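You operate a simulated robot arm through the tools that you are given. There is no shell and no other tool. Be economical: measure what you need, move in short steps, check, and stop when the job is done.

The job below is to be done with a simulated robot arm. You get a single attempt, and the scene is never put back.

## Task
Doff the wound core from the table winder into the small carton.
Fine: orange clip off its catch on to the table, chuck open, counter zeroed after.

It is judged by the outcome, as a careful person would: the job done as asked, and still so three seconds after it is handed in. It fails if anything else is knocked over, pushed out of place, dropped, spilled or broken.

## Robot
A 7-joint arm with a two-finger parallel gripper, fixed in place. Base frame: the origin is at the foot of the arm, x ahead of it, y to its left, z up; the work surface is at about z = 0.812. Lengths are in m, angles in rad, forces in N, time in s.
With the tool pointing down near the work surface it reaches from about 0.24 to 0.68 m from the base axis. Its first joint turns from -1.152 to 1.152 rad. Payload 2.4 kg.
The TCP is the grasp point between the finger pads, 0.03 m short of the fingertips. In the tool frame z runs along the fingers and y along their closing line. The gripper opens to 0.094 m. The fingers are 0.028 m wide and 0.01 m thick; the gripper's body (0.05 by 0.096 m) begins 0.055 m behind the TCP.
Orientation is that of the tool frame in the base frame, as a unit quaternion [x, y, z, w]. With the fingers straight down and closing along the base's y, the tool's x points along the base's -x, its y along +y and its z along -z.

## Interface
- The arm moves only by the tool arm_command. Its argument "increments" is a list of rows, each an object (a shift or turn left out is 0, a gripper value left out holds the last) with "gripper": the gripper command, from -1 (shut) to 1 (fully open), values between in proportion; "translation": the shift along the tool's x, y, z in units of 150 mm (1.0 is 150 mm), a list of three; "rotation": the turn, a rotation vector about the tool's x, y, z in units of 90 degrees (1.0 is 90 degrees), a list of three. In form: [{"gripper": gripper, "translation": [dx, dy, dz], "rotation": [wx, wy, wz]}, ...]. A call has 1 to 20 rows; each row is the pose to reach, as a shift and turn from the pose commanded when the call began, along the tool's axes at that moment. A call with a number of a shift or a turn outside -1 to 1 is refused whole. Rows are played at 5 a second. More than 0.05 m and 0.15 rad between two rows, or a gripper value outside its range, and nothing of the call is played. Where a pose cannot be reached the arm comes as near as it can. A force on the tool above 40 N (or 10 N above the force at the start of the call, whichever is more), or a blocked arm, ends the call early, and 0.2 s more pass. Each finger travels about 0.153 m/s and halts on what it meets, pressing with about 42 N; the grip force reading is that of the motor and also rises with nothing between the fingers. The clock runs only during rows and for 0.2 s after the last one: add rows that repeat a pose to give the fingers time. It gives the time, the measured TCP pose, the force on the tool (base axes), the opening and the grip force at its end, in the units of the frame above (readings bear some noise), and new pictures: "show" is both (left out), scene, wrist or none.
- Cameras (640 x 400 px; columns grow to the right, rows downward): "scene" is fixed at [0.0319, 0.4733, 1.4415]; the picture's right is [-0.78, -0.62, 0.00], its down [-0.40, 0.50, -0.77] and it looks along [0.48, -0.60, -0.64] (base axes); focal length 237 px, centre (320, 200). "wrist" rides on the gripper at [0.076, 0.014, -0.102] in the tool frame; the picture's right is [-0.18, 0.98, 0.00], its down [-0.75, -0.14, -0.64] and it looks along [-0.63, -0.12, 0.77] (tool axes); focal length 243 px, centre (320, 200). There is no depth. A picture from a camera that has moved, and an enlarged one, comes with that camera's place and axes in the base frame and with its lens.
- enlarge(camera, box): a new picture of the part [left, top, right, bottom] of that camera's present view, enlarged. It takes no simulated time.
- sign_off(): hands the job in; it is judged then, once.

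Work in short steps. Places have to be worked out from the pictures, the camera data and where the tool is seen: move nearer, look again, correct. Check each grasp and each placing, and mend what went wrong. You have 120 turns and 170 pictures in all, those below and enlarged ones among them. Open the gripper and draw the arm clear of the work before you hand the job in, unless the task says otherwise; then end with one line.

The tools are called as a command line: name --argument value ..., lists and objects as JSON in quotes. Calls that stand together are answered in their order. arm_command: Moves the arm, as the interface text tells. Its arguments: {"type":"object","properties":{"increments":{"type":"array","items":{"type":"object","properties":{"gripper":{"type":"number"},"translation":{"type":"array","items":{"type":"number"}},"rotation":{"type":"array","items":{"type":"number"}}}}},"show":{"type":"string","enum":["both","scene","wrist","none"]}},"required":["increments"]} The other tools are called the same way: enlarge (camera, box) takes an enlarged picture of a part of a camera's view; sign_off () hands the job in.

At the start:

```text
t: 0.0
tool_pos: [0.3264, 0.1244, 1.2276]
tcp_rot: [-0.001, 1.0, 0.001, -0.001]
wrist_force: [0.4, 0.0, 0.1]
gripper_width: 0.0939
gripper_force: 0.0
```

scene: 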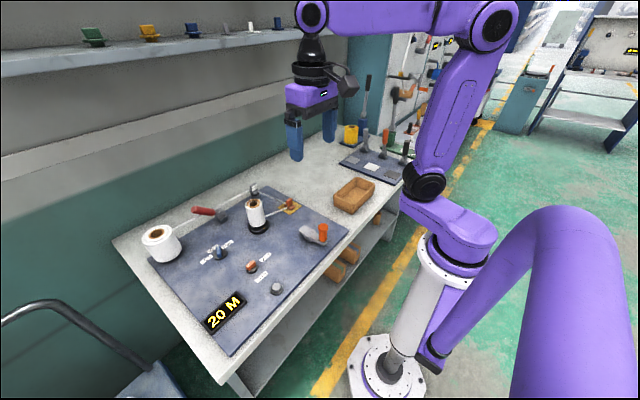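
wrist: 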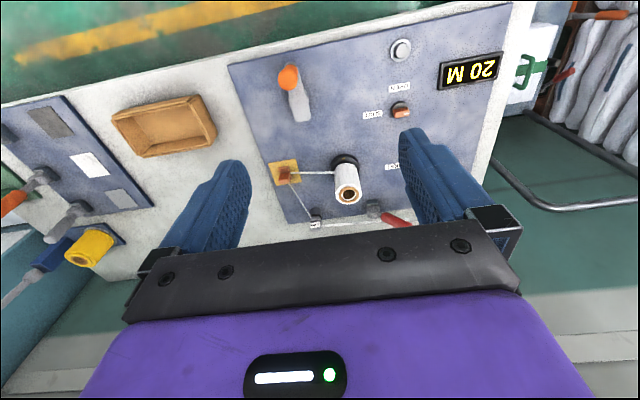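

The winder panel, with core, clip, lever and buttons, lies on the table. I'll enlarge both views to identify the parts.

enlarge --camera "scene" --box '[130, 170, 290, 270]'

enlarge --camera "scene" --box '[190, 210, 350, 310]'

enlarge --camera "wrist" --box '[240, 30, 520, 230]'

```text
4.00 times, centred on (210, 220) of scene
camera zoom: at [0.0319, 0.4733, 1.4415], right [-0.78, -0.62, 0.0], down [-0.4, 0.5, -0.77], along [0.48, -0.6, -0.64], focal length 947 px, centre (760, 120)
```

zoom: 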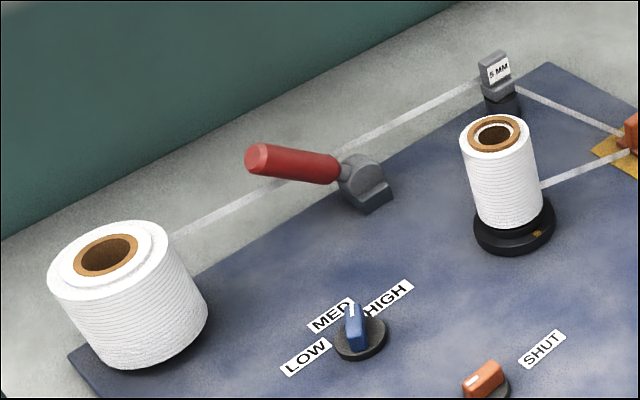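

```text
4.00 times, centred on (270, 260) of scene
camera zoom: at [0.0319, 0.4733, 1.4415], right [-0.78, -0.62, 0.0], down [-0.4, 0.5, -0.77], along [0.48, -0.6, -0.64], focal length 947 px, centre (520, -40)
```

zoom: 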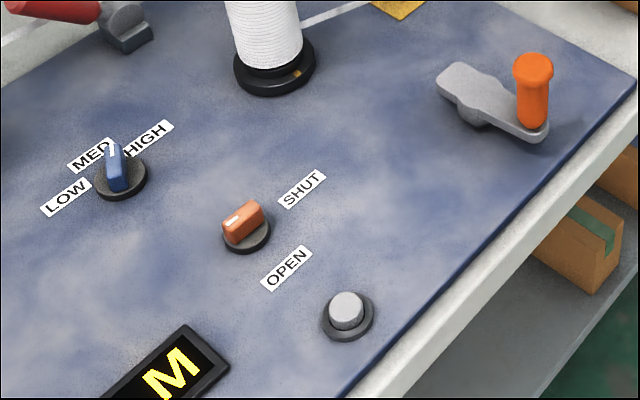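

```text
2.00 times, centred on (380, 130) of wrist
camera zoom: at [0.2494, 0.1399, 1.3298], right [0.18, 0.98, 0.0], down [0.75, -0.14, 0.64], along [0.63, -0.12, -0.77], focal length 485 px, centre (200, 340)
```

zoom: 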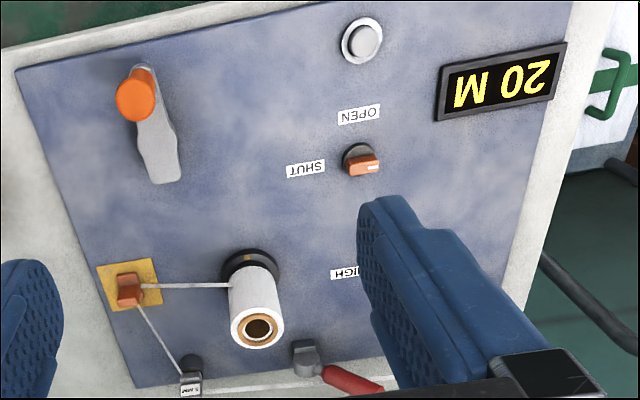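

I judge the parts at roughly these places:
- Clip: (0.56, -0.006)
- Core: (0.56, 0.145), top about z 0.945
- Chuck knob: (0.45, 0.266)
- Button: (0.344, 0.263)
- Carton: (0.40, -0.23)

I'll move closer for a better look at the clip and core.

arm_command --increments '[{"translation": [-0.1, -0.08, 0.2], "gripper": 1}, {"translation": [-0.2, -0.16, 0.4]}, {"translation": [-0.3, -0.24, 0.6]}, {"translation": [-0.4, -0.32, 0.8]}, {"translation": [-0.49, -0.4, 1.0]}, {"translation": [-0.49, -0.4, 1.0]}]' --show "wrist"

enlarge --camera "scene" --box '[235, 170, 335, 232]'

enlarge --camera "scene" --box '[190, 225, 310, 300]'

```text
t: 1.4
tool_pos: [0.3996, 0.0628, 1.0776]
tcp_rot: [-0.001, 1.0, 0.001, 0.001]
wrist_force: [-0.9, 0.2, -0.7]
gripper_width: 0.094
gripper_force: 0.2
camera wrist: at [0.3233, 0.0791, 1.1799], right [0.18, 0.98, 0.0], down [0.75, -0.14, 0.64], along [0.63, -0.12, -0.77], focal length 243 px, centre (320, 200)
```

wrist: 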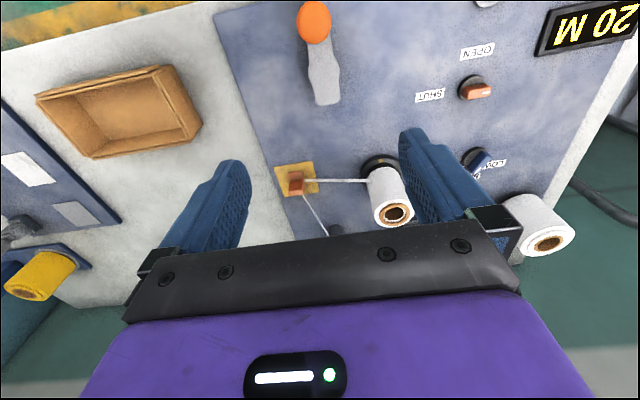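

```text
6.40 times, centred on (285, 201) of scene
camera zoom: at [0.0319, 0.4733, 1.4415], right [-0.78, -0.62, 0.0], down [-0.4, 0.5, -0.77], along [0.48, -0.6, -0.64], focal length 1516 px, centre (544, 194)
```

zoom: 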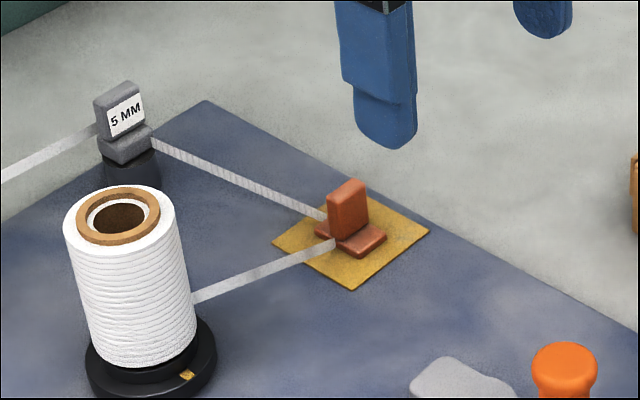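

```text
5.33 times, centred on (250, 262) of scene
camera zoom: at [0.0319, 0.4733, 1.4415], right [-0.78, -0.62, 0.0], down [-0.4, 0.5, -0.77], along [0.48, -0.6, -0.64], focal length 1263 px, centre (693, -133)
```

zoom: 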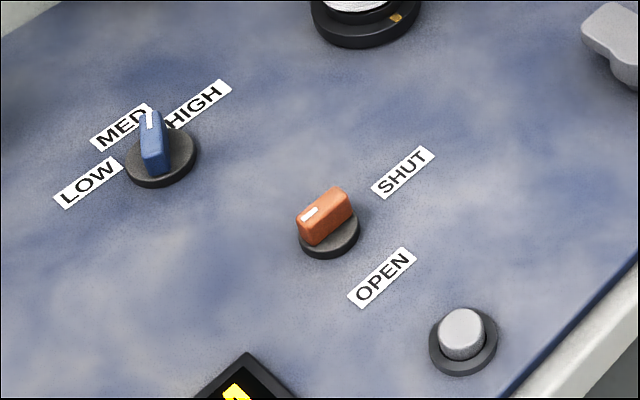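

The knob's white mark sits opposite the SHUT label, which is odd. I'll take a closer look at the knob and button before touching anything.

arm_command --increments '[{"translation": [0.15, 0.25, -0.0]}, {"translation": [0.3, 0.5, 0.1]}, {"translation": [0.45, 0.75, 0.2]}, {"translation": [0.6, 1.0, 0.3]}, {"translation": [0.7, 1.0, 0.5]}, {"translation": [0.7, 1.0, 0.5]}]' --show "wrist"

enlarge --camera "wrist" --box '[250, 50, 570, 250]'

```text
t: 2.8
tool_pos: [0.2942, 0.217, 1.0018]
tcp_rot: [0.001, 1.0, 0.0, 0.0]
wrist_force: [0.4, 0.3, 1.4]
gripper_width: 0.094
gripper_force: 0.1
camera wrist: at [0.2186, 0.2309, 1.105], right [0.19, 0.98, 0.0], down [0.75, -0.14, 0.64], along [0.63, -0.12, -0.77], focal length 243 px, centre (320, 200)
```

wrist: 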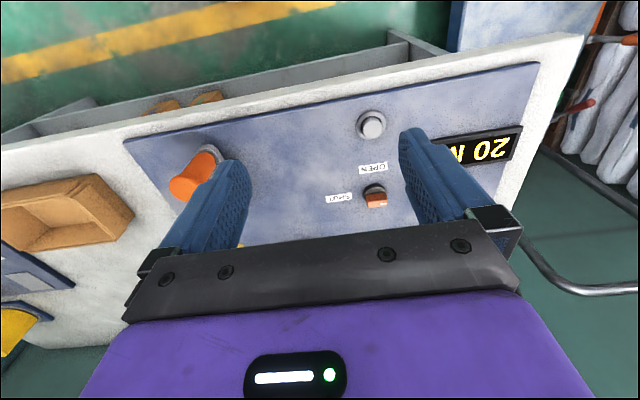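

```text
2.00 times, centred on (410, 150) of wrist
camera zoom: at [0.2186, 0.2309, 1.105], right [0.19, 0.98, 0.0], down [0.75, -0.14, 0.64], along [0.63, -0.12, -0.77], focal length 485 px, centre (140, 300)
```

zoom: 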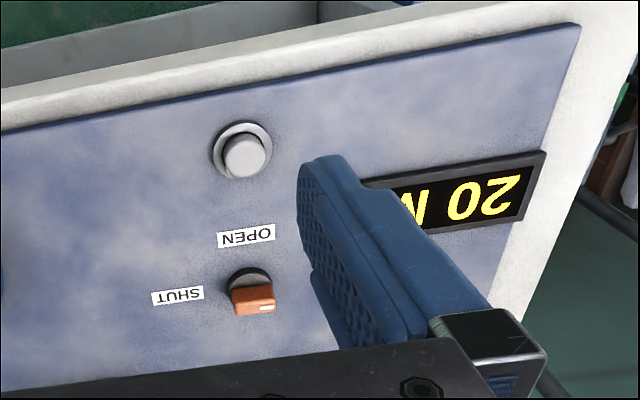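

The mark really does seem to sit at the +y end, with OPEN toward -x and SHUT toward -y. I'll move lower for a sharper look at the knob and the blue selector.

arm_command --increments '[{"translation": [-0.17, 0.0, 0.16]}, {"translation": [-0.34, 0.0, 0.32]}, {"translation": [-0.5, 0.0, 0.45]}, {"translation": [-0.5, 0.0, 0.45]}]' --show "wrist"

enlarge --camera "wrist" --box '[240, 100, 480, 250]'

```text
t: 3.8
tool_pos: [0.3677, 0.2169, 0.9341]
tcp_rot: [0.0, 1.0, 0.0, 0.0]
wrist_force: [0.1, 0.0, -0.4]
gripper_width: 0.0938
gripper_force: 0.1
camera wrist: at [0.2912, 0.2314, 1.037], right [0.18, 0.98, 0.0], down [0.75, -0.14, 0.64], along [0.63, -0.12, -0.77], focal length 243 px, centre (320, 200)
```

wrist: 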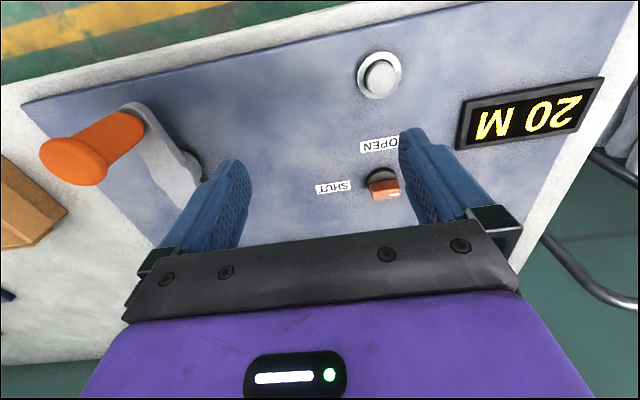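

```text
2.67 times, centred on (360, 175) of wrist
camera zoom: at [0.2912, 0.2314, 1.037], right [0.18, 0.98, 0.0], down [0.75, -0.14, 0.64], along [0.63, -0.12, -0.77], focal length 647 px, centre (213, 267)
```

zoom: 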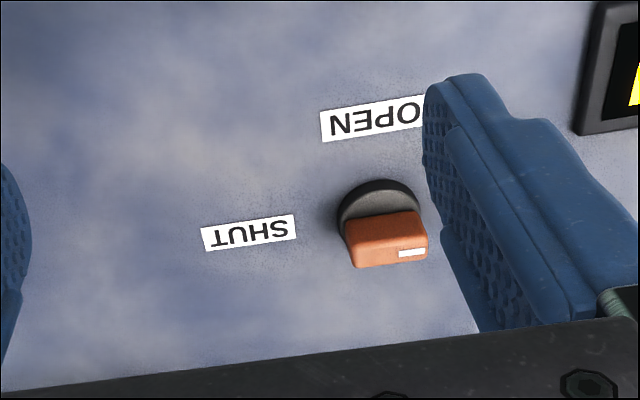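

The knob's handle lies along y with the mark at +y. I'll do the clip first, so I'm moving up and across to look closely at it.

arm_command --increments '[{"translation": [0, 0, -0.25]}, {"translation": [0, -0.2, -0.44]}, {"translation": [-0.1, -0.45, -0.44]}, {"translation": [-0.2, -0.7, -0.44]}, {"translation": [-0.3, -0.95, -0.44]}, {"translation": [-0.47, -1, -0.44]}]' --show "none"

arm_command --increments '[{"translation": [0, -0.25, 0]}, {"translation": [0, -0.5, 0.1]}, {"translation": [0, -0.5, 0.33]}, {"translation": [0, -0.5, 0.33]}]' --show "wrist"

enlarge --camera "wrist" --box '[240, 100, 480, 250]'

```text
t: 5.2
tool_pos: [0.4381, 0.0653, 1.001]
tcp_rot: [0.001, 1.0, 0.0, 0.0]
wrist_force: [-1.1, -0.1, -0.4]
gripper_width: 0.0939
gripper_force: 0.1
```

```text
t: 6.2
tool_pos: [0.4367, -0.0094, 0.9538]
tcp_rot: [0.0, 1.0, 0.0, 0.0]
wrist_force: [0.3, 0.0, 0.0]
gripper_width: 0.094
gripper_force: 0.1
camera wrist: at [0.3618, 0.0047, 1.0557], right [0.18, 0.98, 0.0], down [0.75, -0.14, 0.64], along [0.63, -0.12, -0.77], focal length 243 px, centre (320, 200)
```

wrist: 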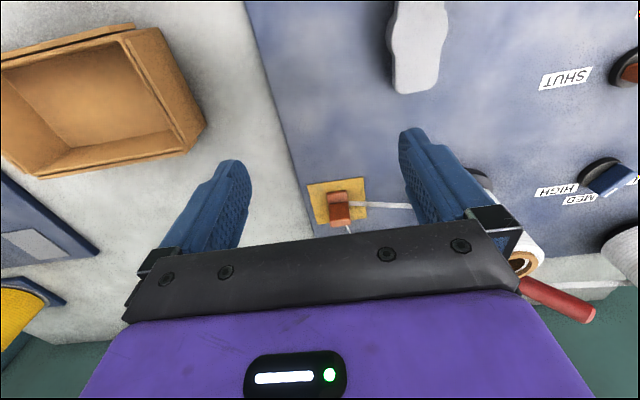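

```text
2.67 times, centred on (360, 175) of wrist
camera zoom: at [0.3618, 0.0047, 1.0557], right [0.18, 0.98, 0.0], down [0.75, -0.14, 0.64], along [0.63, -0.12, -0.77], focal length 647 px, centre (213, 267)
```

zoom: 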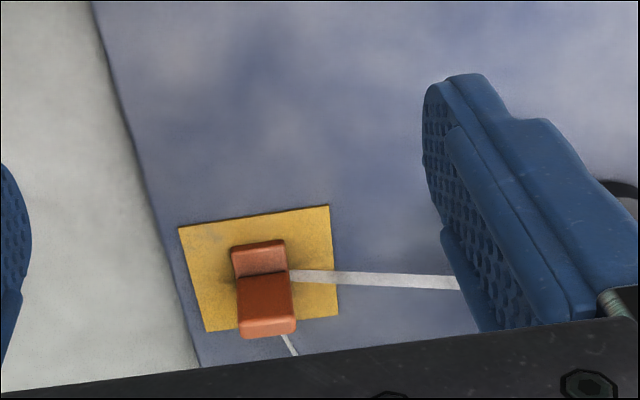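

The clip has an upright fin about 22 mm wide along y, with its top near (0.567, -0.010, 0.855). I'll go above it, partly lower and look.

arm_command --increments '[{"translation": [-0.3, 0, 0], "gripper": 0.3}, {"translation": [-0.6, 0, 0]}, {"translation": [-0.87, 0, 0]}, {"translation": [-0.87, 0, 0.25]}, {"translation": [-0.87, 0, 0.3]}, {"translation": [-0.87, 0, 0.3]}]'

enlarge --camera "scene" --box '[235, 160, 335, 222]'

```text
t: 7.6
tool_pos: [0.572, -0.0103, 0.906]
tcp_rot: [-0.001, 1.0, -0.001, 0.0]
wrist_force: [0.0, -0.6, -0.3]
gripper_width: 0.061
gripper_force: 0.1
camera wrist: at [0.4953, 0.0042, 1.0104], right [0.18, 0.98, 0.0], down [0.75, -0.14, 0.64], along [0.63, -0.12, -0.77], focal length 243 px, centre (320, 200)
```

scene: 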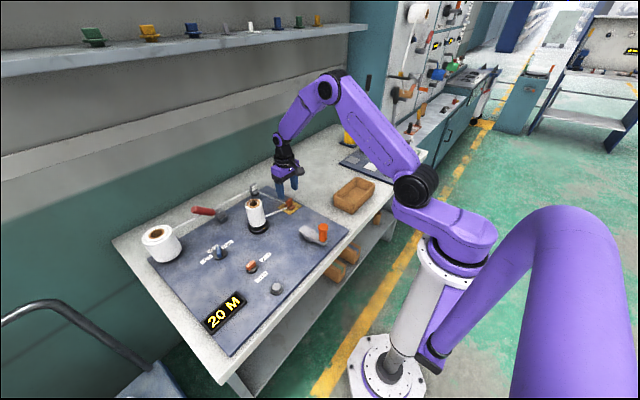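
wrist: 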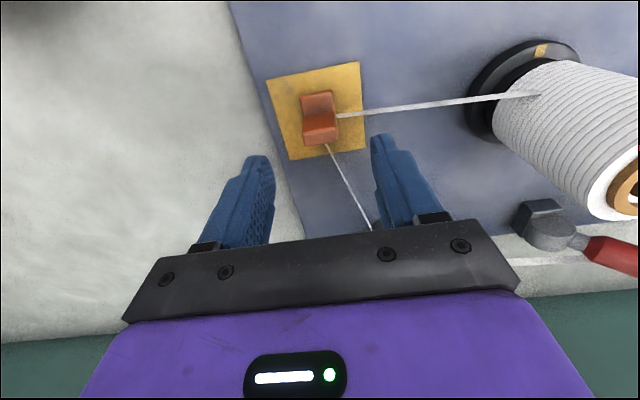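

```text
6.40 times, centred on (285, 191) of scene
camera zoom: at [0.0319, 0.4733, 1.4415], right [-0.78, -0.62, 0.0], down [-0.4, 0.5, -0.77], along [0.48, -0.6, -0.64], focal length 1516 px, centre (544, 258)
```

zoom: 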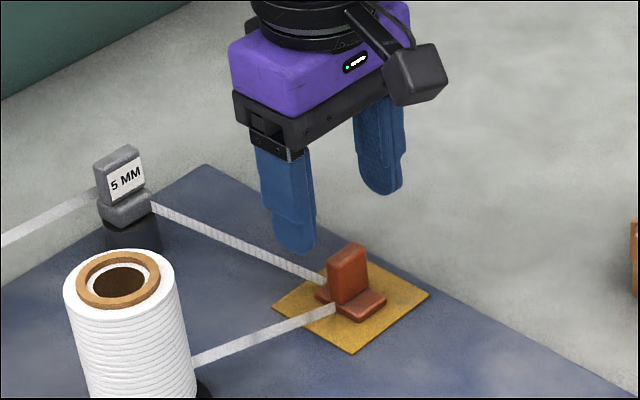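

The fin's top is confirmed at (0.568, -0.010). I'll descend to z 0.866 and close on it.

arm_command --increments '[{"translation": [0.027, 0, 0.13], "gripper": 0.3}, {"translation": [0.027, 0, 0.267]}, {"translation": [0.027, 0, 0.267]}, {"translation": [0.027, 0, 0.267], "gripper": -1}, {"translation": [0.027, 0, 0.267]}, {"translation": [0.027, 0, 0.267]}]' --show "wrist"

enlarge --camera "scene" --box '[235, 160, 335, 222]'

```text
t: 9.0
tool_pos: [0.5666, -0.0121, 0.8672]
tcp_rot: [0.0, 1.0, 0.0, 0.0]
wrist_force: [0.1, 0.2, -0.2]
gripper_width: 0.0244
gripper_force: 41.6
camera wrist: at [0.4905, 0.0037, 0.9694], right [0.18, 0.98, 0.0], down [0.75, -0.14, 0.64], along [0.63, -0.12, -0.77], focal length 243 px, centre (320, 200)
```

wrist: 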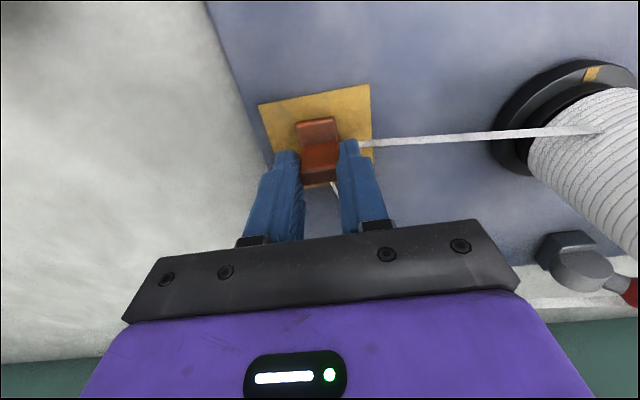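

```text
6.40 times, centred on (285, 191) of scene
camera zoom: at [0.0319, 0.4733, 1.4415], right [-0.78, -0.62, 0.0], down [-0.4, 0.5, -0.77], along [0.48, -0.6, -0.64], focal length 1516 px, centre (544, 258)
```

zoom: 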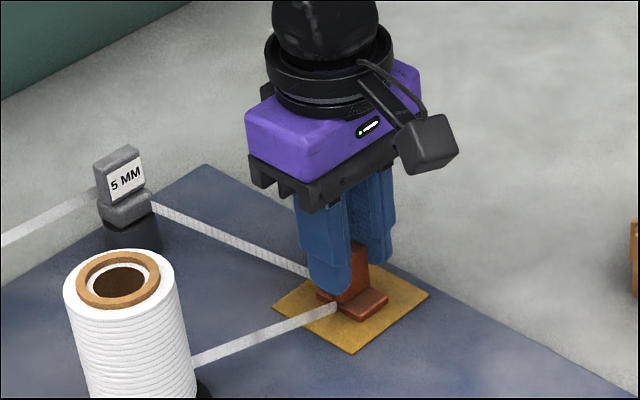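

The clip is gripped at 24 mm. I'll lift it a little and check how it and the tape behave.

arm_command --increments '[{"translation": [0, 0, -0.07], "gripper": -1}, {"translation": [0, 0, -0.15]}, {"translation": [0, 0, -0.25]}, {"translation": [0, 0, -0.25]}]' --show "wrist"

enlarge --camera "scene" --box '[205, 160, 335, 242]'

```text
t: 10.0
tool_pos: [0.5665, -0.0102, 0.9045]
tcp_rot: [0.0, 1.0, 0.001, -0.001]
wrist_force: [0.0, 0.9, -0.4]
gripper_width: 0.0
gripper_force: 33.1
camera wrist: at [0.4909, 0.0046, 1.0075], right [0.18, 0.98, 0.0], down [0.75, -0.14, 0.64], along [0.63, -0.12, -0.77], focal length 243 px, centre (320, 200)
```

wrist: 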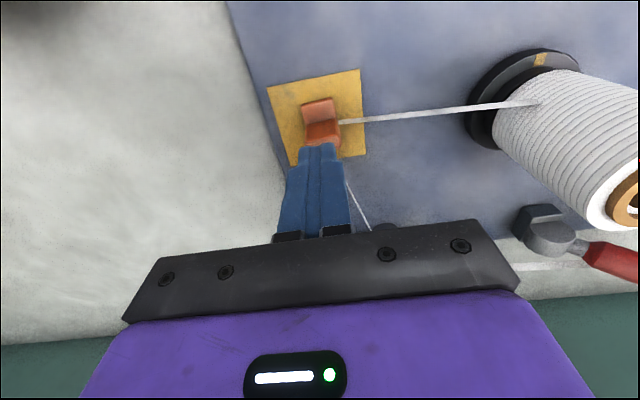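

```text
4.88 times, centred on (270, 201) of scene
camera zoom: at [0.0319, 0.4733, 1.4415], right [-0.78, -0.62, 0.0], down [-0.4, 0.5, -0.77], along [0.48, -0.6, -0.64], focal length 1155 px, centre (564, 195)
```

zoom: 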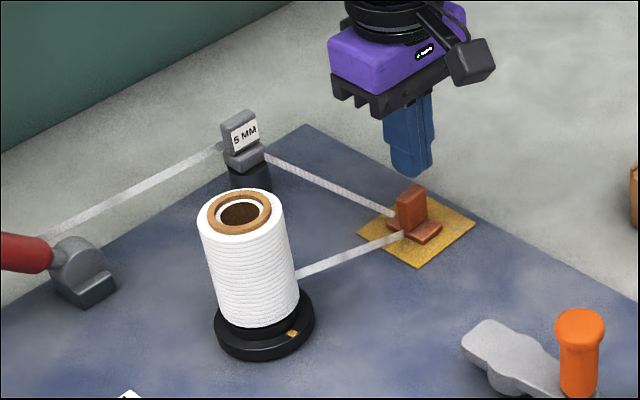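

The fingers slipped off, so the clip holds on its catch. I'll look closely at how it's retained.

enlarge --camera "wrist" --box '[250, 55, 410, 155]'

enlarge --camera "scene" --box '[268, 190, 308, 215]'

```text
4.00 times, centred on (330, 105) of wrist
camera zoom: at [0.4909, 0.0046, 1.0075], right [0.18, 0.98, 0.0], down [0.75, -0.14, 0.64], along [0.63, -0.12, -0.77], focal length 970 px, centre (280, 580)
```

zoom: 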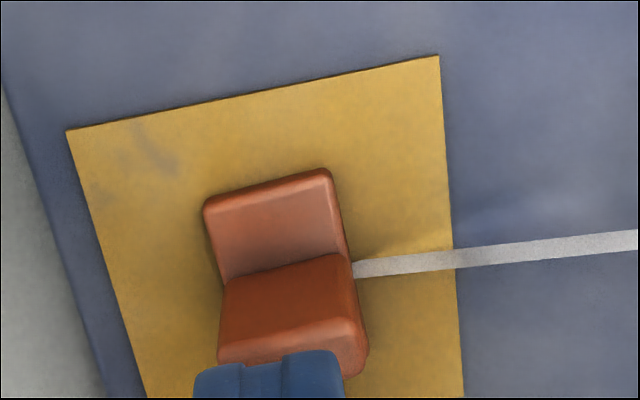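

```text
16.00 times, centred on (288, 202) of scene
camera zoom: at [0.0319, 0.4733, 1.4415], right [-0.78, -0.62, 0.0], down [-0.4, 0.5, -0.77], along [0.48, -0.6, -0.64], focal length 3789 px, centre (832, 160)
```

zoom: 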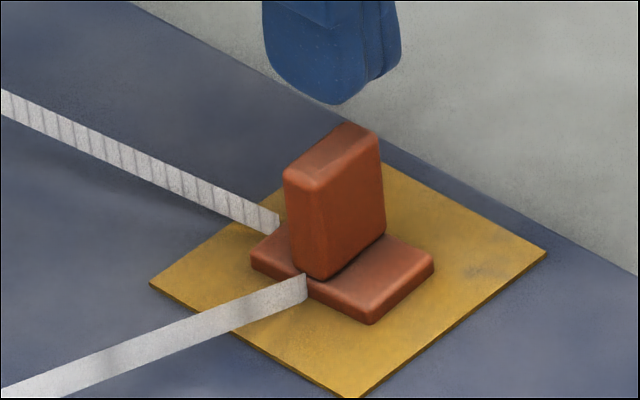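

The base sits under the fin on both x sides, and the tape leaves at +y. Gripping the fin across its thickness gives a bigger pad area and keeps off the tape, so I'll turn the gripper 90° with the camera toward -y.

arm_command --increments '[{"translation": [0, 0, -0.2], "rotation": [0, 0, -0.09], "gripper": 0.0}, {"translation": [0, 0, -0.2], "rotation": [0, 0, -0.18]}, {"translation": [0, 0, -0.2], "rotation": [0, 0, -0.27]}, {"translation": [0, 0, -0.2], "rotation": [0, 0, -0.36]}, {"translation": [0, 0, -0.2], "rotation": [0, 0, -0.45]}, {"translation": [0, 0, -0.2], "rotation": [0, 0, -0.54]}, {"translation": [0, 0, -0.2], "rotation": [0, 0, -0.63]}, {"translation": [0, 0, -0.2], "rotation": [0, 0, -0.72]}, {"translation": [0, 0, -0.2], "rotation": [0, 0, -0.81]}, {"translation": [0, 0, -0.2], "rotation": [0, 0, -0.9]}, {"translation": [0, 0, -0.2], "rotation": [0, 0, -1]}, {"translation": [0, 0, -0.1], "rotation": [0, 0, -1]}, {"translation": [0, 0, -0.1], "rotation": [0, 0, -1]}]' --show "both"

```text
refused: row 11 steps farther than a row can; nothing moved
```

That was refused because the last step was slightly over the turn limit. I'm resending with finer steps.

arm_command --increments '[{"translation": [0, 0, -0.2], "rotation": [0, 0, -0.09], "gripper": 0.0}, {"translation": [0, 0, -0.2], "rotation": [0, 0, -0.18]}, {"translation": [0, 0, -0.2], "rotation": [0, 0, -0.27]}, {"translation": [0, 0, -0.2], "rotation": [0, 0, -0.36]}, {"translation": [0, 0, -0.2], "rotation": [0, 0, -0.45]}, {"translation": [0, 0, -0.2], "rotation": [0, 0, -0.54]}, {"translation": [0, 0, -0.2], "rotation": [0, 0, -0.63]}, {"translation": [0, 0, -0.2], "rotation": [0, 0, -0.72]}, {"translation": [0, 0, -0.2], "rotation": [0, 0, -0.81]}, {"translation": [0, 0, -0.2], "rotation": [0, 0, -0.9]}, {"translation": [0, 0, -0.2], "rotation": [0, 0, -0.95]}, {"translation": [0, 0, -0.1], "rotation": [0, 0, -1]}, {"translation": [0, 0, -0.1], "rotation": [0, 0, -1]}]' --show "both"

```text
t: 12.8
tool_pos: [0.5667, -0.0112, 0.9171]
tcp_rot: [-0.707, 0.707, 0.0, 0.0]
wrist_force: [0.2, 0.4, 0.0]
gripper_width: 0.0471
gripper_force: 0.1
camera wrist: at [0.552, -0.0856, 1.0202], right [-0.98, 0.18, 0.0], down [0.14, 0.75, 0.64], along [0.12, 0.63, -0.77], focal length 243 px, centre (320, 200)
```

scene: 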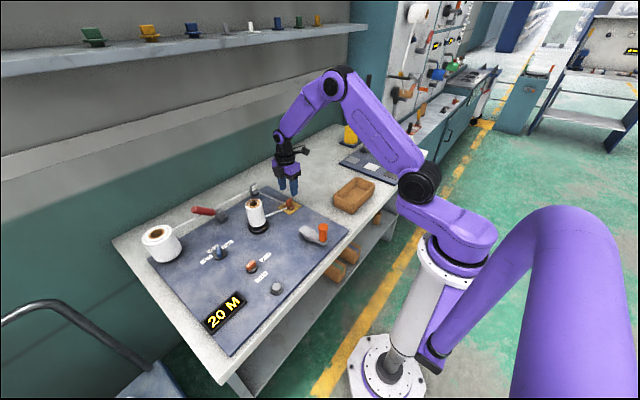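
wrist: 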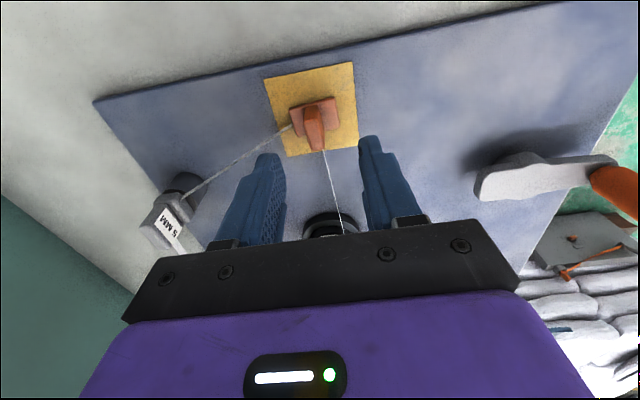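

Aligned over the fin. I'll descend to z 0.858 and close.

arm_command --increments '[{"translation": [0, 0, 0.15], "gripper": 0}, {"translation": [0, 0, 0.3]}, {"translation": [0, 0, 0.39]}, {"translation": [0, 0, 0.39]}, {"translation": [0, 0, 0.39], "gripper": -1}, {"translation": [0, 0, 0.39]}, {"translation": [0, 0, 0.39]}]' --show "wrist"

enlarge --camera "scene" --box '[255, 170, 325, 214]'

```text
t: 14.4
tool_pos: [0.566, -0.0102, 0.8599]
tcp_rot: [-0.707, 0.707, 0.0, 0.0]
wrist_force: [-0.8, 0.7, -0.6]
gripper_width: 0.0106
gripper_force: 41.6
camera wrist: at [0.5519, -0.0854, 0.9622], right [-0.98, 0.18, 0.0], down [0.14, 0.75, 0.64], along [0.12, 0.63, -0.77], focal length 243 px, centre (320, 200)
```

wrist: 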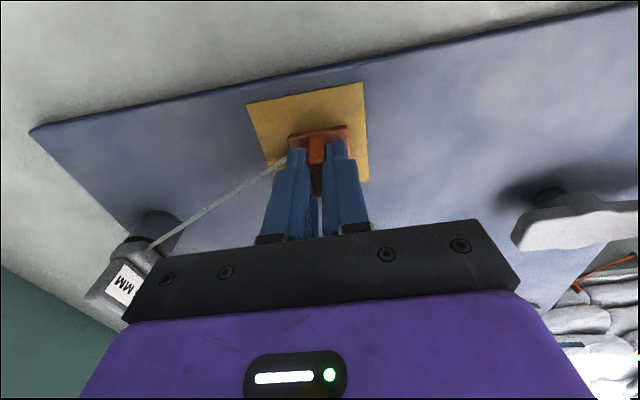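

```text
9.09 times, centred on (290, 192) of scene
camera zoom: at [0.0319, 0.4733, 1.4415], right [-0.78, -0.62, 0.0], down [-0.4, 0.5, -0.77], along [0.48, -0.6, -0.64], focal length 2153 px, centre (593, 273)
```

zoom: 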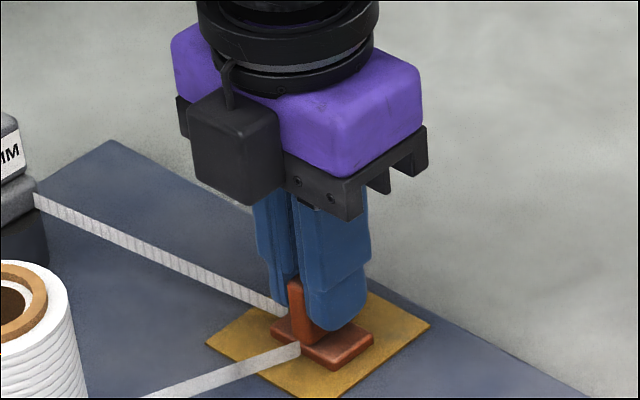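

Firm grip on the fin at 10.6 mm. I'll lift slowly in small steps and watch the force.

arm_command --increments '[{"translation": [0, 0, -0.02], "gripper": -1}, {"translation": [0, 0, -0.04]}, {"translation": [0, 0, -0.06]}, {"translation": [0, 0, -0.08]}]' --show "none"

enlarge --camera "scene" --box '[255, 170, 325, 214]'

```text
t: 15.4
tool_pos: [0.5653, -0.0093, 0.8712]
tcp_rot: [0.707, -0.707, 0.0, 0.0]
wrist_force: [0.1, 0.7, -0.7]
gripper_width: 0.0107
gripper_force: 42.3
```

```text
9.09 times, centred on (290, 192) of scene
camera zoom: at [0.0319, 0.4733, 1.4415], right [-0.78, -0.62, 0.0], down [-0.4, 0.5, -0.77], along [0.48, -0.6, -0.64], focal length 2153 px, centre (593, 273)
```

zoom: 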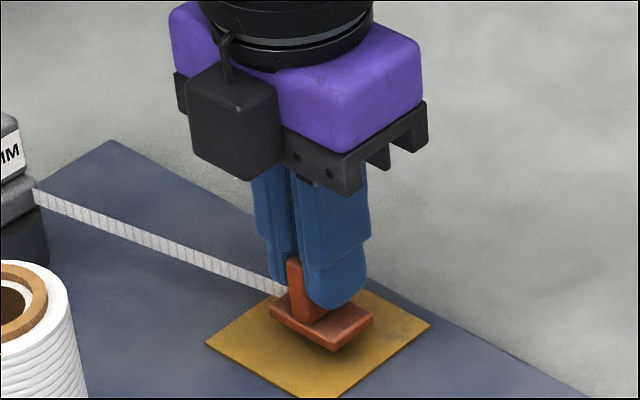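

The clip came off and the tape to the core released. I'll carry the clip to the bare table at about (0.565, -0.115).

arm_command --increments '[{"translation": [0.05, 0, -0.15], "gripper": -1}, {"translation": [0.25, 0, -0.2]}, {"translation": [0.5, 0, -0.2]}, {"translation": [0.71, 0, -0.2]}, {"translation": [0.71, 0, -0.1]}, {"translation": [0.71, 0, 0.0]}, {"translation": [0.71, 0, 0.0]}]' --show "both"

enlarge --camera "scene" --box '[245, 160, 345, 222]'

```text
t: 17.0
tool_pos: [0.5673, -0.1152, 0.8727]
tcp_rot: [-0.707, 0.707, 0.0, 0.0]
wrist_force: [0.5, 0.6, -0.3]
gripper_width: 0.0106
gripper_force: 41.7
camera wrist: at [0.5518, -0.1916, 0.9753], right [-0.98, 0.18, 0.0], down [0.14, 0.75, 0.64], along [0.12, 0.63, -0.77], focal length 243 px, centre (320, 200)
```

scene: 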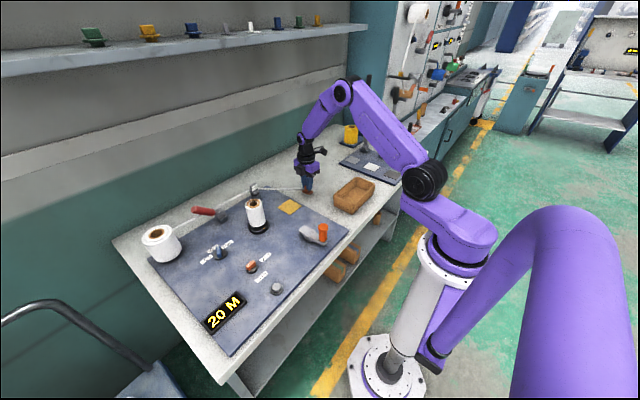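
wrist: 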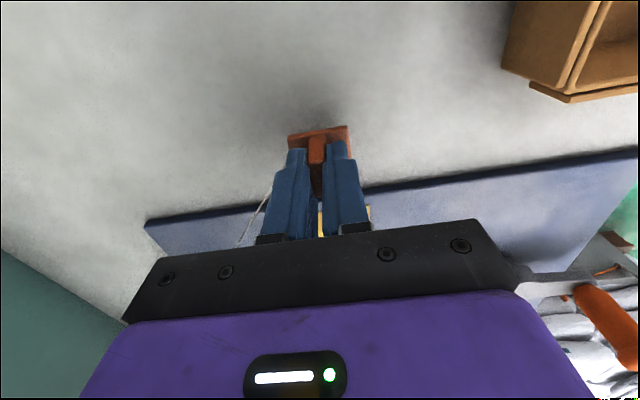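

```text
6.40 times, centred on (295, 191) of scene
camera zoom: at [0.0319, 0.4733, 1.4415], right [-0.78, -0.62, 0.0], down [-0.4, 0.5, -0.77], along [0.48, -0.6, -0.64], focal length 1516 px, centre (480, 258)
```

zoom: 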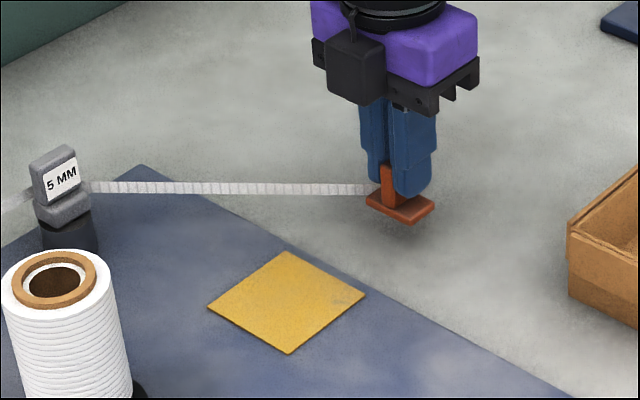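

The feed tape follows with the clip, which is good. I'll lower in small steps to find the table.

arm_command --increments '[{"translation": [0, 0, 0.05], "gripper": -1}, {"translation": [0, 0, 0.08]}, {"translation": [0, 0, 0.095]}, {"translation": [0, 0, 0.11]}, {"translation": [0, 0, 0.11]}]' --show "none"

enlarge --camera "scene" --box '[285, 175, 325, 200]'

```text
t: 18.2
tool_pos: [0.5667, -0.117, 0.8552]
tcp_rot: [0.707, -0.707, -0.001, 0.001]
wrist_force: [0.3, 0.4, -0.5]
gripper_width: 0.0105
gripper_force: 42.4
```

```text
16.00 times, centred on (305, 188) of scene
camera zoom: at [0.0319, 0.4733, 1.4415], right [-0.78, -0.62, 0.0], down [-0.4, 0.5, -0.77], along [0.48, -0.6, -0.64], focal length 3789 px, centre (560, 400)
```

zoom: 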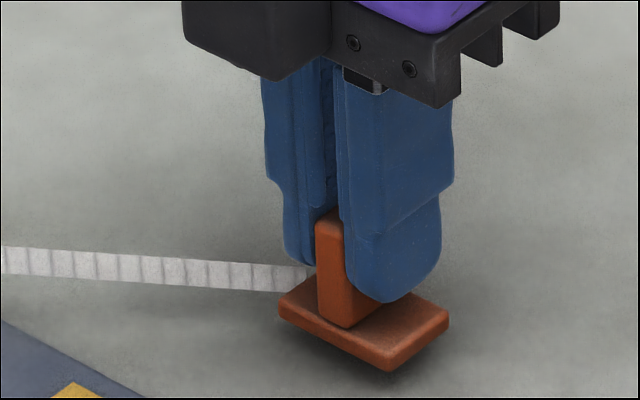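

Still slightly above the table. I'm continuing down in millimetre steps.

arm_command --increments '[{"translation": [0, 0, 0.012], "gripper": -1}, {"translation": [0, 0, 0.024]}, {"translation": [0, 0, 0.036]}, {"translation": [0, 0, 0.036]}]' --show "none"

enlarge --camera "scene" --box '[285, 175, 325, 200]'

```text
t: 19.2
tool_pos: [0.5651, -0.1171, 0.85]
tcp_rot: [-0.707, 0.707, 0.0, 0.0]
wrist_force: [0.4, 1.0, -0.3]
gripper_width: 0.0107
gripper_force: 42.3
```

```text
16.00 times, centred on (305, 188) of scene
camera zoom: at [0.0319, 0.4733, 1.4415], right [-0.78, -0.62, 0.0], down [-0.4, 0.5, -0.77], along [0.48, -0.6, -0.64], focal length 3789 px, centre (560, 400)
```

zoom: 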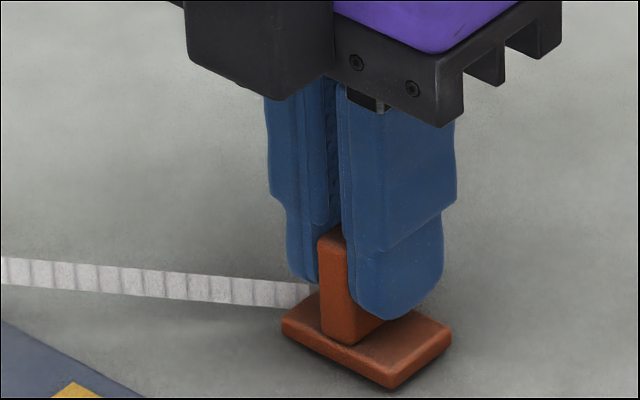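

arm_command --increments '[{"translation": [0, 0, 0.01], "gripper": -1}, {"translation": [0, 0, 0.02]}, {"translation": [0, 0, 0.03]}, {"translation": [0, 0, 0.03]}]' --show "none"

enlarge --camera "scene" --box '[285, 175, 325, 200]'

```text
t: 20.2
tool_pos: [0.5644, -0.1163, 0.8465]
tcp_rot: [0.707, -0.707, 0.0, 0.0]
wrist_force: [-4.9, 0.8, 14.7]
gripper_width: 0.0108
gripper_force: 42.0
```

```text
16.00 times, centred on (305, 188) of scene
camera zoom: at [0.0315, 0.4734, 1.4415], right [-0.78, -0.62, 0.0], down [-0.4, 0.5, -0.77], along [0.48, -0.6, -0.64], focal length 3789 px, centre (560, 400)
```

zoom: 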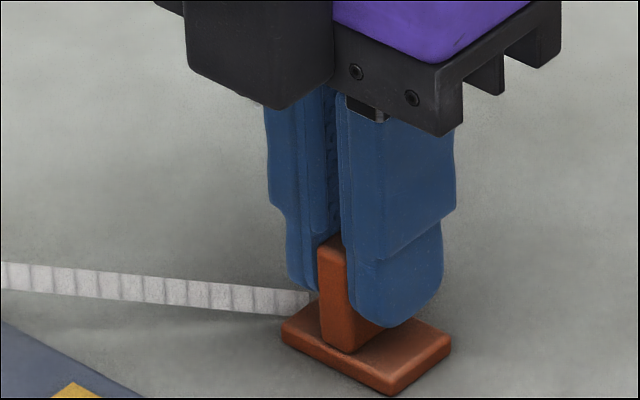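

The clip is down (14.7 N upward contact force). I'll ease up a millimetre, open and rise.

arm_command --increments '[{"translation": [0, 0, -0.008], "gripper": -1}, {"translation": [0, 0, -0.008], "gripper": -0.3}, {"translation": [0, 0, -0.008], "gripper": -0.1}, {"translation": [0, 0, -0.008], "gripper": -0.1}, {"translation": [0, 0, -0.15]}, {"translation": [0, 0, -0.4]}, {"translation": [0, 0, -0.7]}, {"translation": [0, 0, -0.95]}]' --show "scene"

enlarge --camera "scene" --box '[235, 165, 335, 227]'

```text
t: 22.0
tool_pos: [0.5654, -0.1173, 0.9869]
tcp_rot: [-0.707, 0.707, 0.001, -0.001]
wrist_force: [-0.7, -0.2, 0.9]
gripper_width: 0.0421
gripper_force: 0.0
```

scene: 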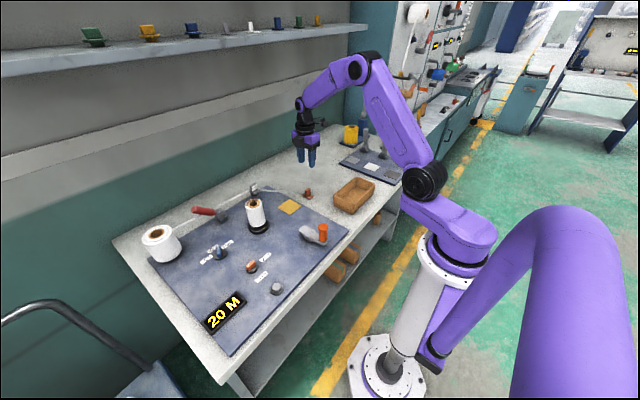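

```text
6.40 times, centred on (285, 196) of scene
camera zoom: at [0.0319, 0.4733, 1.4415], right [-0.78, -0.62, 0.0], down [-0.4, 0.5, -0.77], along [0.48, -0.6, -0.64], focal length 1516 px, centre (544, 226)
```

zoom: 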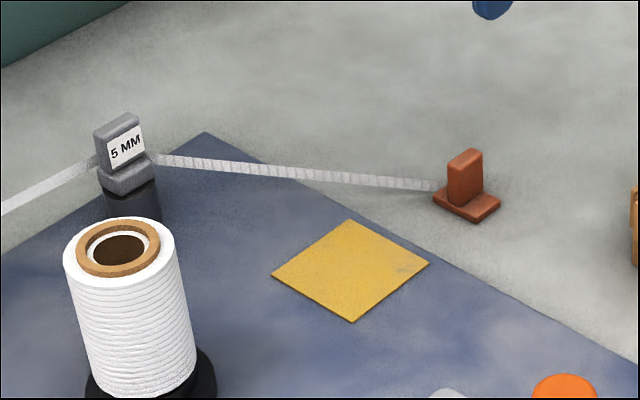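

The clip stands upright on the table with the tape slack. Next is the knob: I'll rise, travel toward it and turn the gripper so a counter-clockwise turn (mark to OPEN) ends at the neutral wrist pose.

arm_command --increments '[{"translation": [0, 0, -0.3], "rotation": [0, 0, 0.09], "gripper": 0}, {"translation": [-0.1, 0.08, -0.3], "rotation": [0, 0, 0.18]}, {"translation": [-0.2, 0.16, -0.3], "rotation": [0, 0, 0.27]}, {"translation": [-0.3, 0.24, -0.3], "rotation": [0, 0, 0.36]}, {"translation": [-0.4, 0.32, -0.3], "rotation": [0, 0, 0.45]}, {"translation": [-0.5, 0.4, -0.3], "rotation": [0, 0, 0.54]}, {"translation": [-0.6, 0.48, -0.3], "rotation": [0, 0, 0.63]}, {"translation": [-0.7, 0.56, -0.3], "rotation": [0, 0, 0.72]}, {"translation": [-0.8, 0.64, -0.3], "rotation": [0, 0, 0.81]}, {"translation": [-0.9, 0.7, -0.3], "rotation": [0, 0, 0.9]}, {"translation": [-0.95, 0.75, -0.3], "rotation": [0, 0, 0.95]}, {"translation": [-0.98, 0.77, -0.3], "rotation": [0, 0, 1]}]' --show "none"

arm_command --increments '[{"translation": [0, 0.12, 0], "rotation": [0, 0, 0.09], "gripper": 0}, {"translation": [0, 0.24, 0], "rotation": [0, 0, 0.18]}, {"translation": [0, 0.36, 0], "rotation": [0, 0, 0.27]}, {"translation": [0, 0.48, 0], "rotation": [0, 0, 0.36]}, {"translation": [0, 0.6, 0], "rotation": [0, 0, 0.45]}, {"translation": [0, 0.72, 0], "rotation": [0, 0, 0.54]}, {"translation": [0, 0.84, 0], "rotation": [0, 0, 0.63]}, {"translation": [0, 0.96, 0], "rotation": [0, 0, 0.72]}, {"translation": [0, 1, 0], "rotation": [0, 0, 0.81]}, {"translation": [0, 1, 0], "rotation": [0, 0, 0.9]}, {"translation": [0, 1, 0], "rotation": [0, 0, 0.95]}, {"translation": [0, 1, 0], "rotation": [0, 0, 1]}, {"translation": [0, 1, 0], "rotation": [0, 0, 1]}]' --show "both"

```text
t: 24.6
tool_pos: [0.4504, 0.0298, 1.0315]
tcp_rot: [0.003, 1.0, -0.001, 0.001]
wrist_force: [0.2, -0.2, -0.4]
gripper_width: 0.047
gripper_force: 0.0
```

```text
t: 27.4
tool_pos: [0.4508, 0.1812, 1.0316]
tcp_rot: [0.708, 0.707, 0.0, 0.0]
wrist_force: [1.0, 0.1, -0.1]
gripper_width: 0.047
gripper_force: 0.1
camera wrist: at [0.4653, 0.2568, 1.1355], right [0.98, -0.19, 0.0], down [-0.14, -0.75, 0.64], along [-0.12, -0.63, -0.77], focal length 243 px, centre (320, 200)
```

scene: 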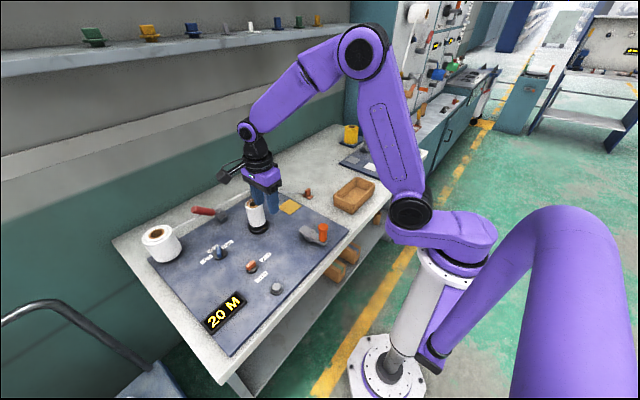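
wrist: 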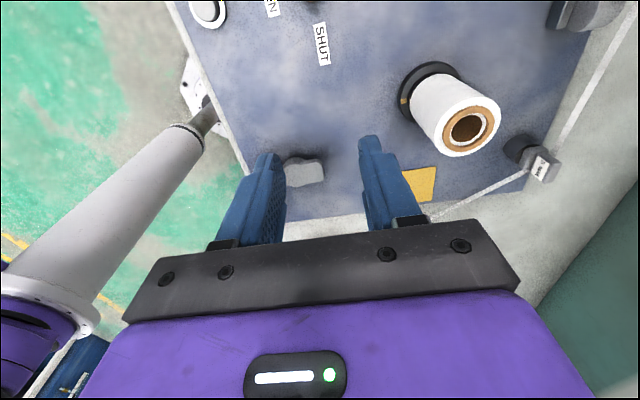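

Now I'll move over the knob, partially lower and look.

arm_command --increments '[{"translation": [0.29, 0, 0.0], "gripper": 0}, {"translation": [0.57, -0.02, 0.1]}, {"translation": [0.57, -0.02, 0.4]}, {"translation": [0.57, -0.02, 0.7]}, {"translation": [0.57, -0.02, 0.75]}, {"translation": [0.57, -0.02, 0.75]}]' --show "wrist"

enlarge --camera "wrist" --box '[230, 80, 390, 180]'

enlarge --camera "scene" --box '[200, 220, 300, 282]'

```text
t: 28.8
tool_pos: [0.4478, 0.2673, 0.9194]
tcp_rot: [0.707, 0.707, 0.0, 0.001]
wrist_force: [0.7, -0.2, -0.4]
gripper_width: 0.047
gripper_force: 0.2
camera wrist: at [0.4627, 0.3439, 1.0221], right [0.98, -0.18, 0.0], down [-0.14, -0.75, 0.64], along [-0.12, -0.63, -0.77], focal length 243 px, centre (320, 200)
```

wrist: 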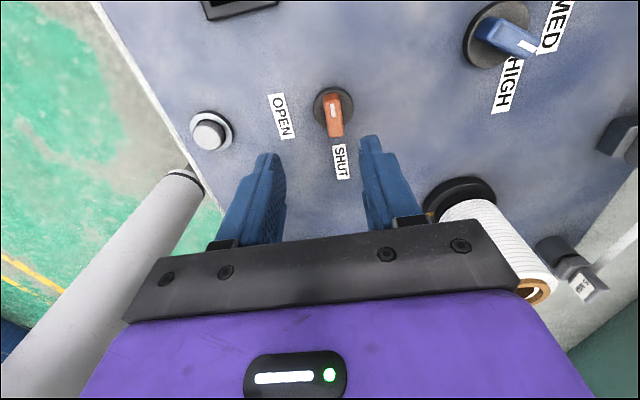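

```text
4.00 times, centred on (310, 130) of wrist
camera zoom: at [0.4627, 0.3439, 1.0221], right [0.98, -0.18, 0.0], down [-0.14, -0.75, 0.64], along [-0.12, -0.63, -0.77], focal length 970 px, centre (360, 480)
```

zoom: 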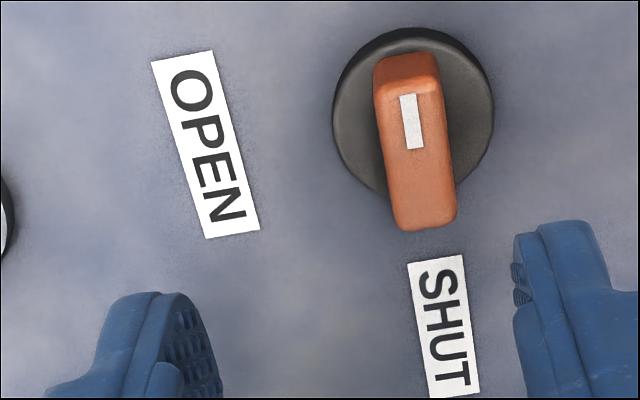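

```text
6.40 times, centred on (250, 251) of scene
camera zoom: at [0.0319, 0.4733, 1.4415], right [-0.78, -0.62, 0.0], down [-0.4, 0.5, -0.77], along [0.48, -0.6, -0.64], focal length 1516 px, centre (768, -126)
```

zoom: 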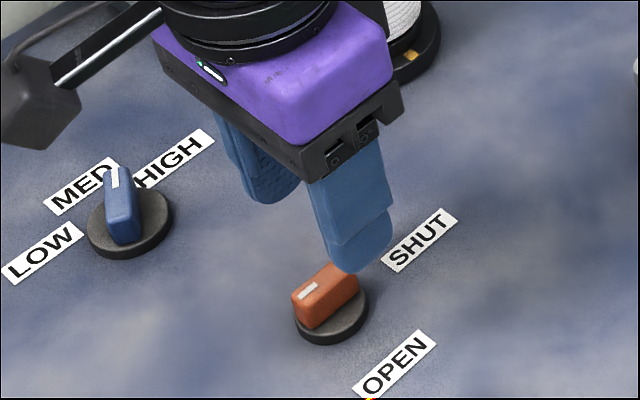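

Triangulating two views puts the knob bar's top at about (0.460, 0.270, 0.835). I'll correct the position and descend with open fingers straddling the bar.

arm_command --increments '[{"translation": [0.02, 0.08, 0.1], "gripper": -0.2}, {"translation": [0.02, 0.08, 0.25]}, {"translation": [0.02, 0.08, 0.36]}, {"translation": [0.02, 0.08, 0.39]}, {"translation": [0.02, 0.08, 0.41]}, {"translation": [0.02, 0.08, 0.41]}]' --show "wrist"

enlarge --camera "scene" --box '[225, 240, 289, 280]'

```text
t: 30.2
tool_pos: [0.4584, 0.2689, 0.8594]
tcp_rot: [0.707, 0.707, 0.0, 0.0]
wrist_force: [0.2, 0.1, -0.1]
gripper_width: 0.0378
gripper_force: 0.1
camera wrist: at [0.474, 0.3459, 0.9617], right [0.98, -0.18, 0.0], down [-0.14, -0.75, 0.64], along [-0.12, -0.63, -0.77], focal length 243 px, centre (320, 200)
```

wrist: 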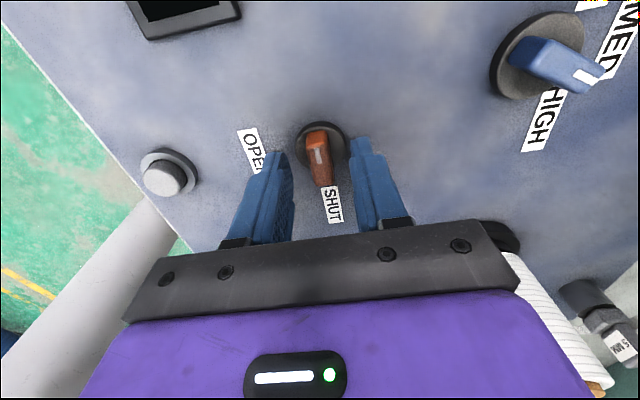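

```text
10.00 times, centred on (257, 260) of scene
camera zoom: at [0.0319, 0.4733, 1.4415], right [-0.78, -0.62, 0.0], down [-0.4, 0.5, -0.77], along [0.48, -0.6, -0.64], focal length 2368 px, centre (950, -400)
```

zoom: 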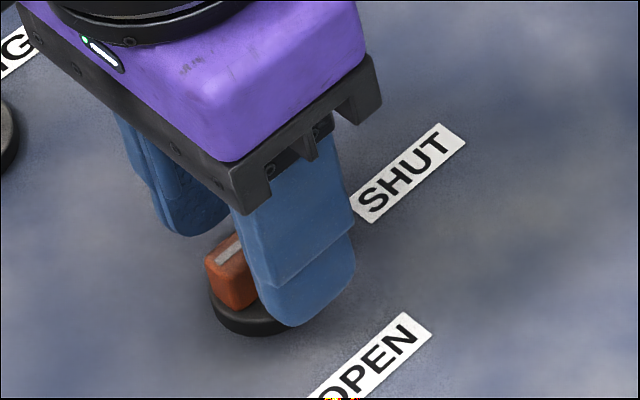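

The fingers straddle the bar. I'll shift 4 mm toward +y to centre on the pivot and close.

arm_command --increments '[{"translation": [0.025, 0, 0.015], "gripper": -0.2}, {"translation": [0.025, 0, 0.015], "gripper": -0.6}, {"translation": [0.025, 0, 0.015], "gripper": -1}, {"translation": [0.025, 0, 0.015]}]' --show "wrist"

enlarge --camera "wrist" --box '[240, 80, 400, 180]'

```text
t: 31.2
tool_pos: [0.4592, 0.272, 0.8555]
tcp_rot: [0.708, 0.707, 0.0, 0.001]
wrist_force: [5.9, 0.5, -3.4]
gripper_width: 0.0129
gripper_force: 45.1
camera wrist: at [0.4743, 0.3493, 0.9594], right [0.98, -0.19, 0.0], down [-0.14, -0.75, 0.64], along [-0.12, -0.63, -0.77], focal length 243 px, centre (320, 200)
```

wrist: 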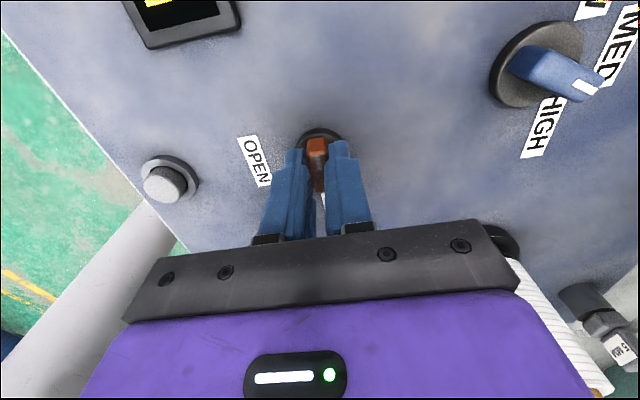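

```text
4.00 times, centred on (320, 130) of wrist
camera zoom: at [0.4743, 0.3493, 0.9594], right [0.98, -0.19, 0.0], down [-0.14, -0.75, 0.64], along [-0.12, -0.63, -0.77], focal length 970 px, centre (320, 480)
```

zoom: 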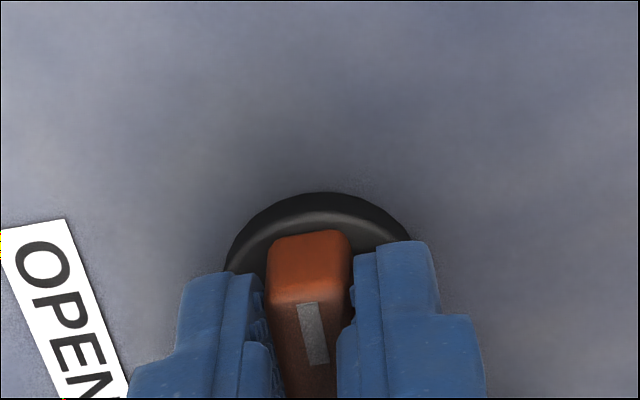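

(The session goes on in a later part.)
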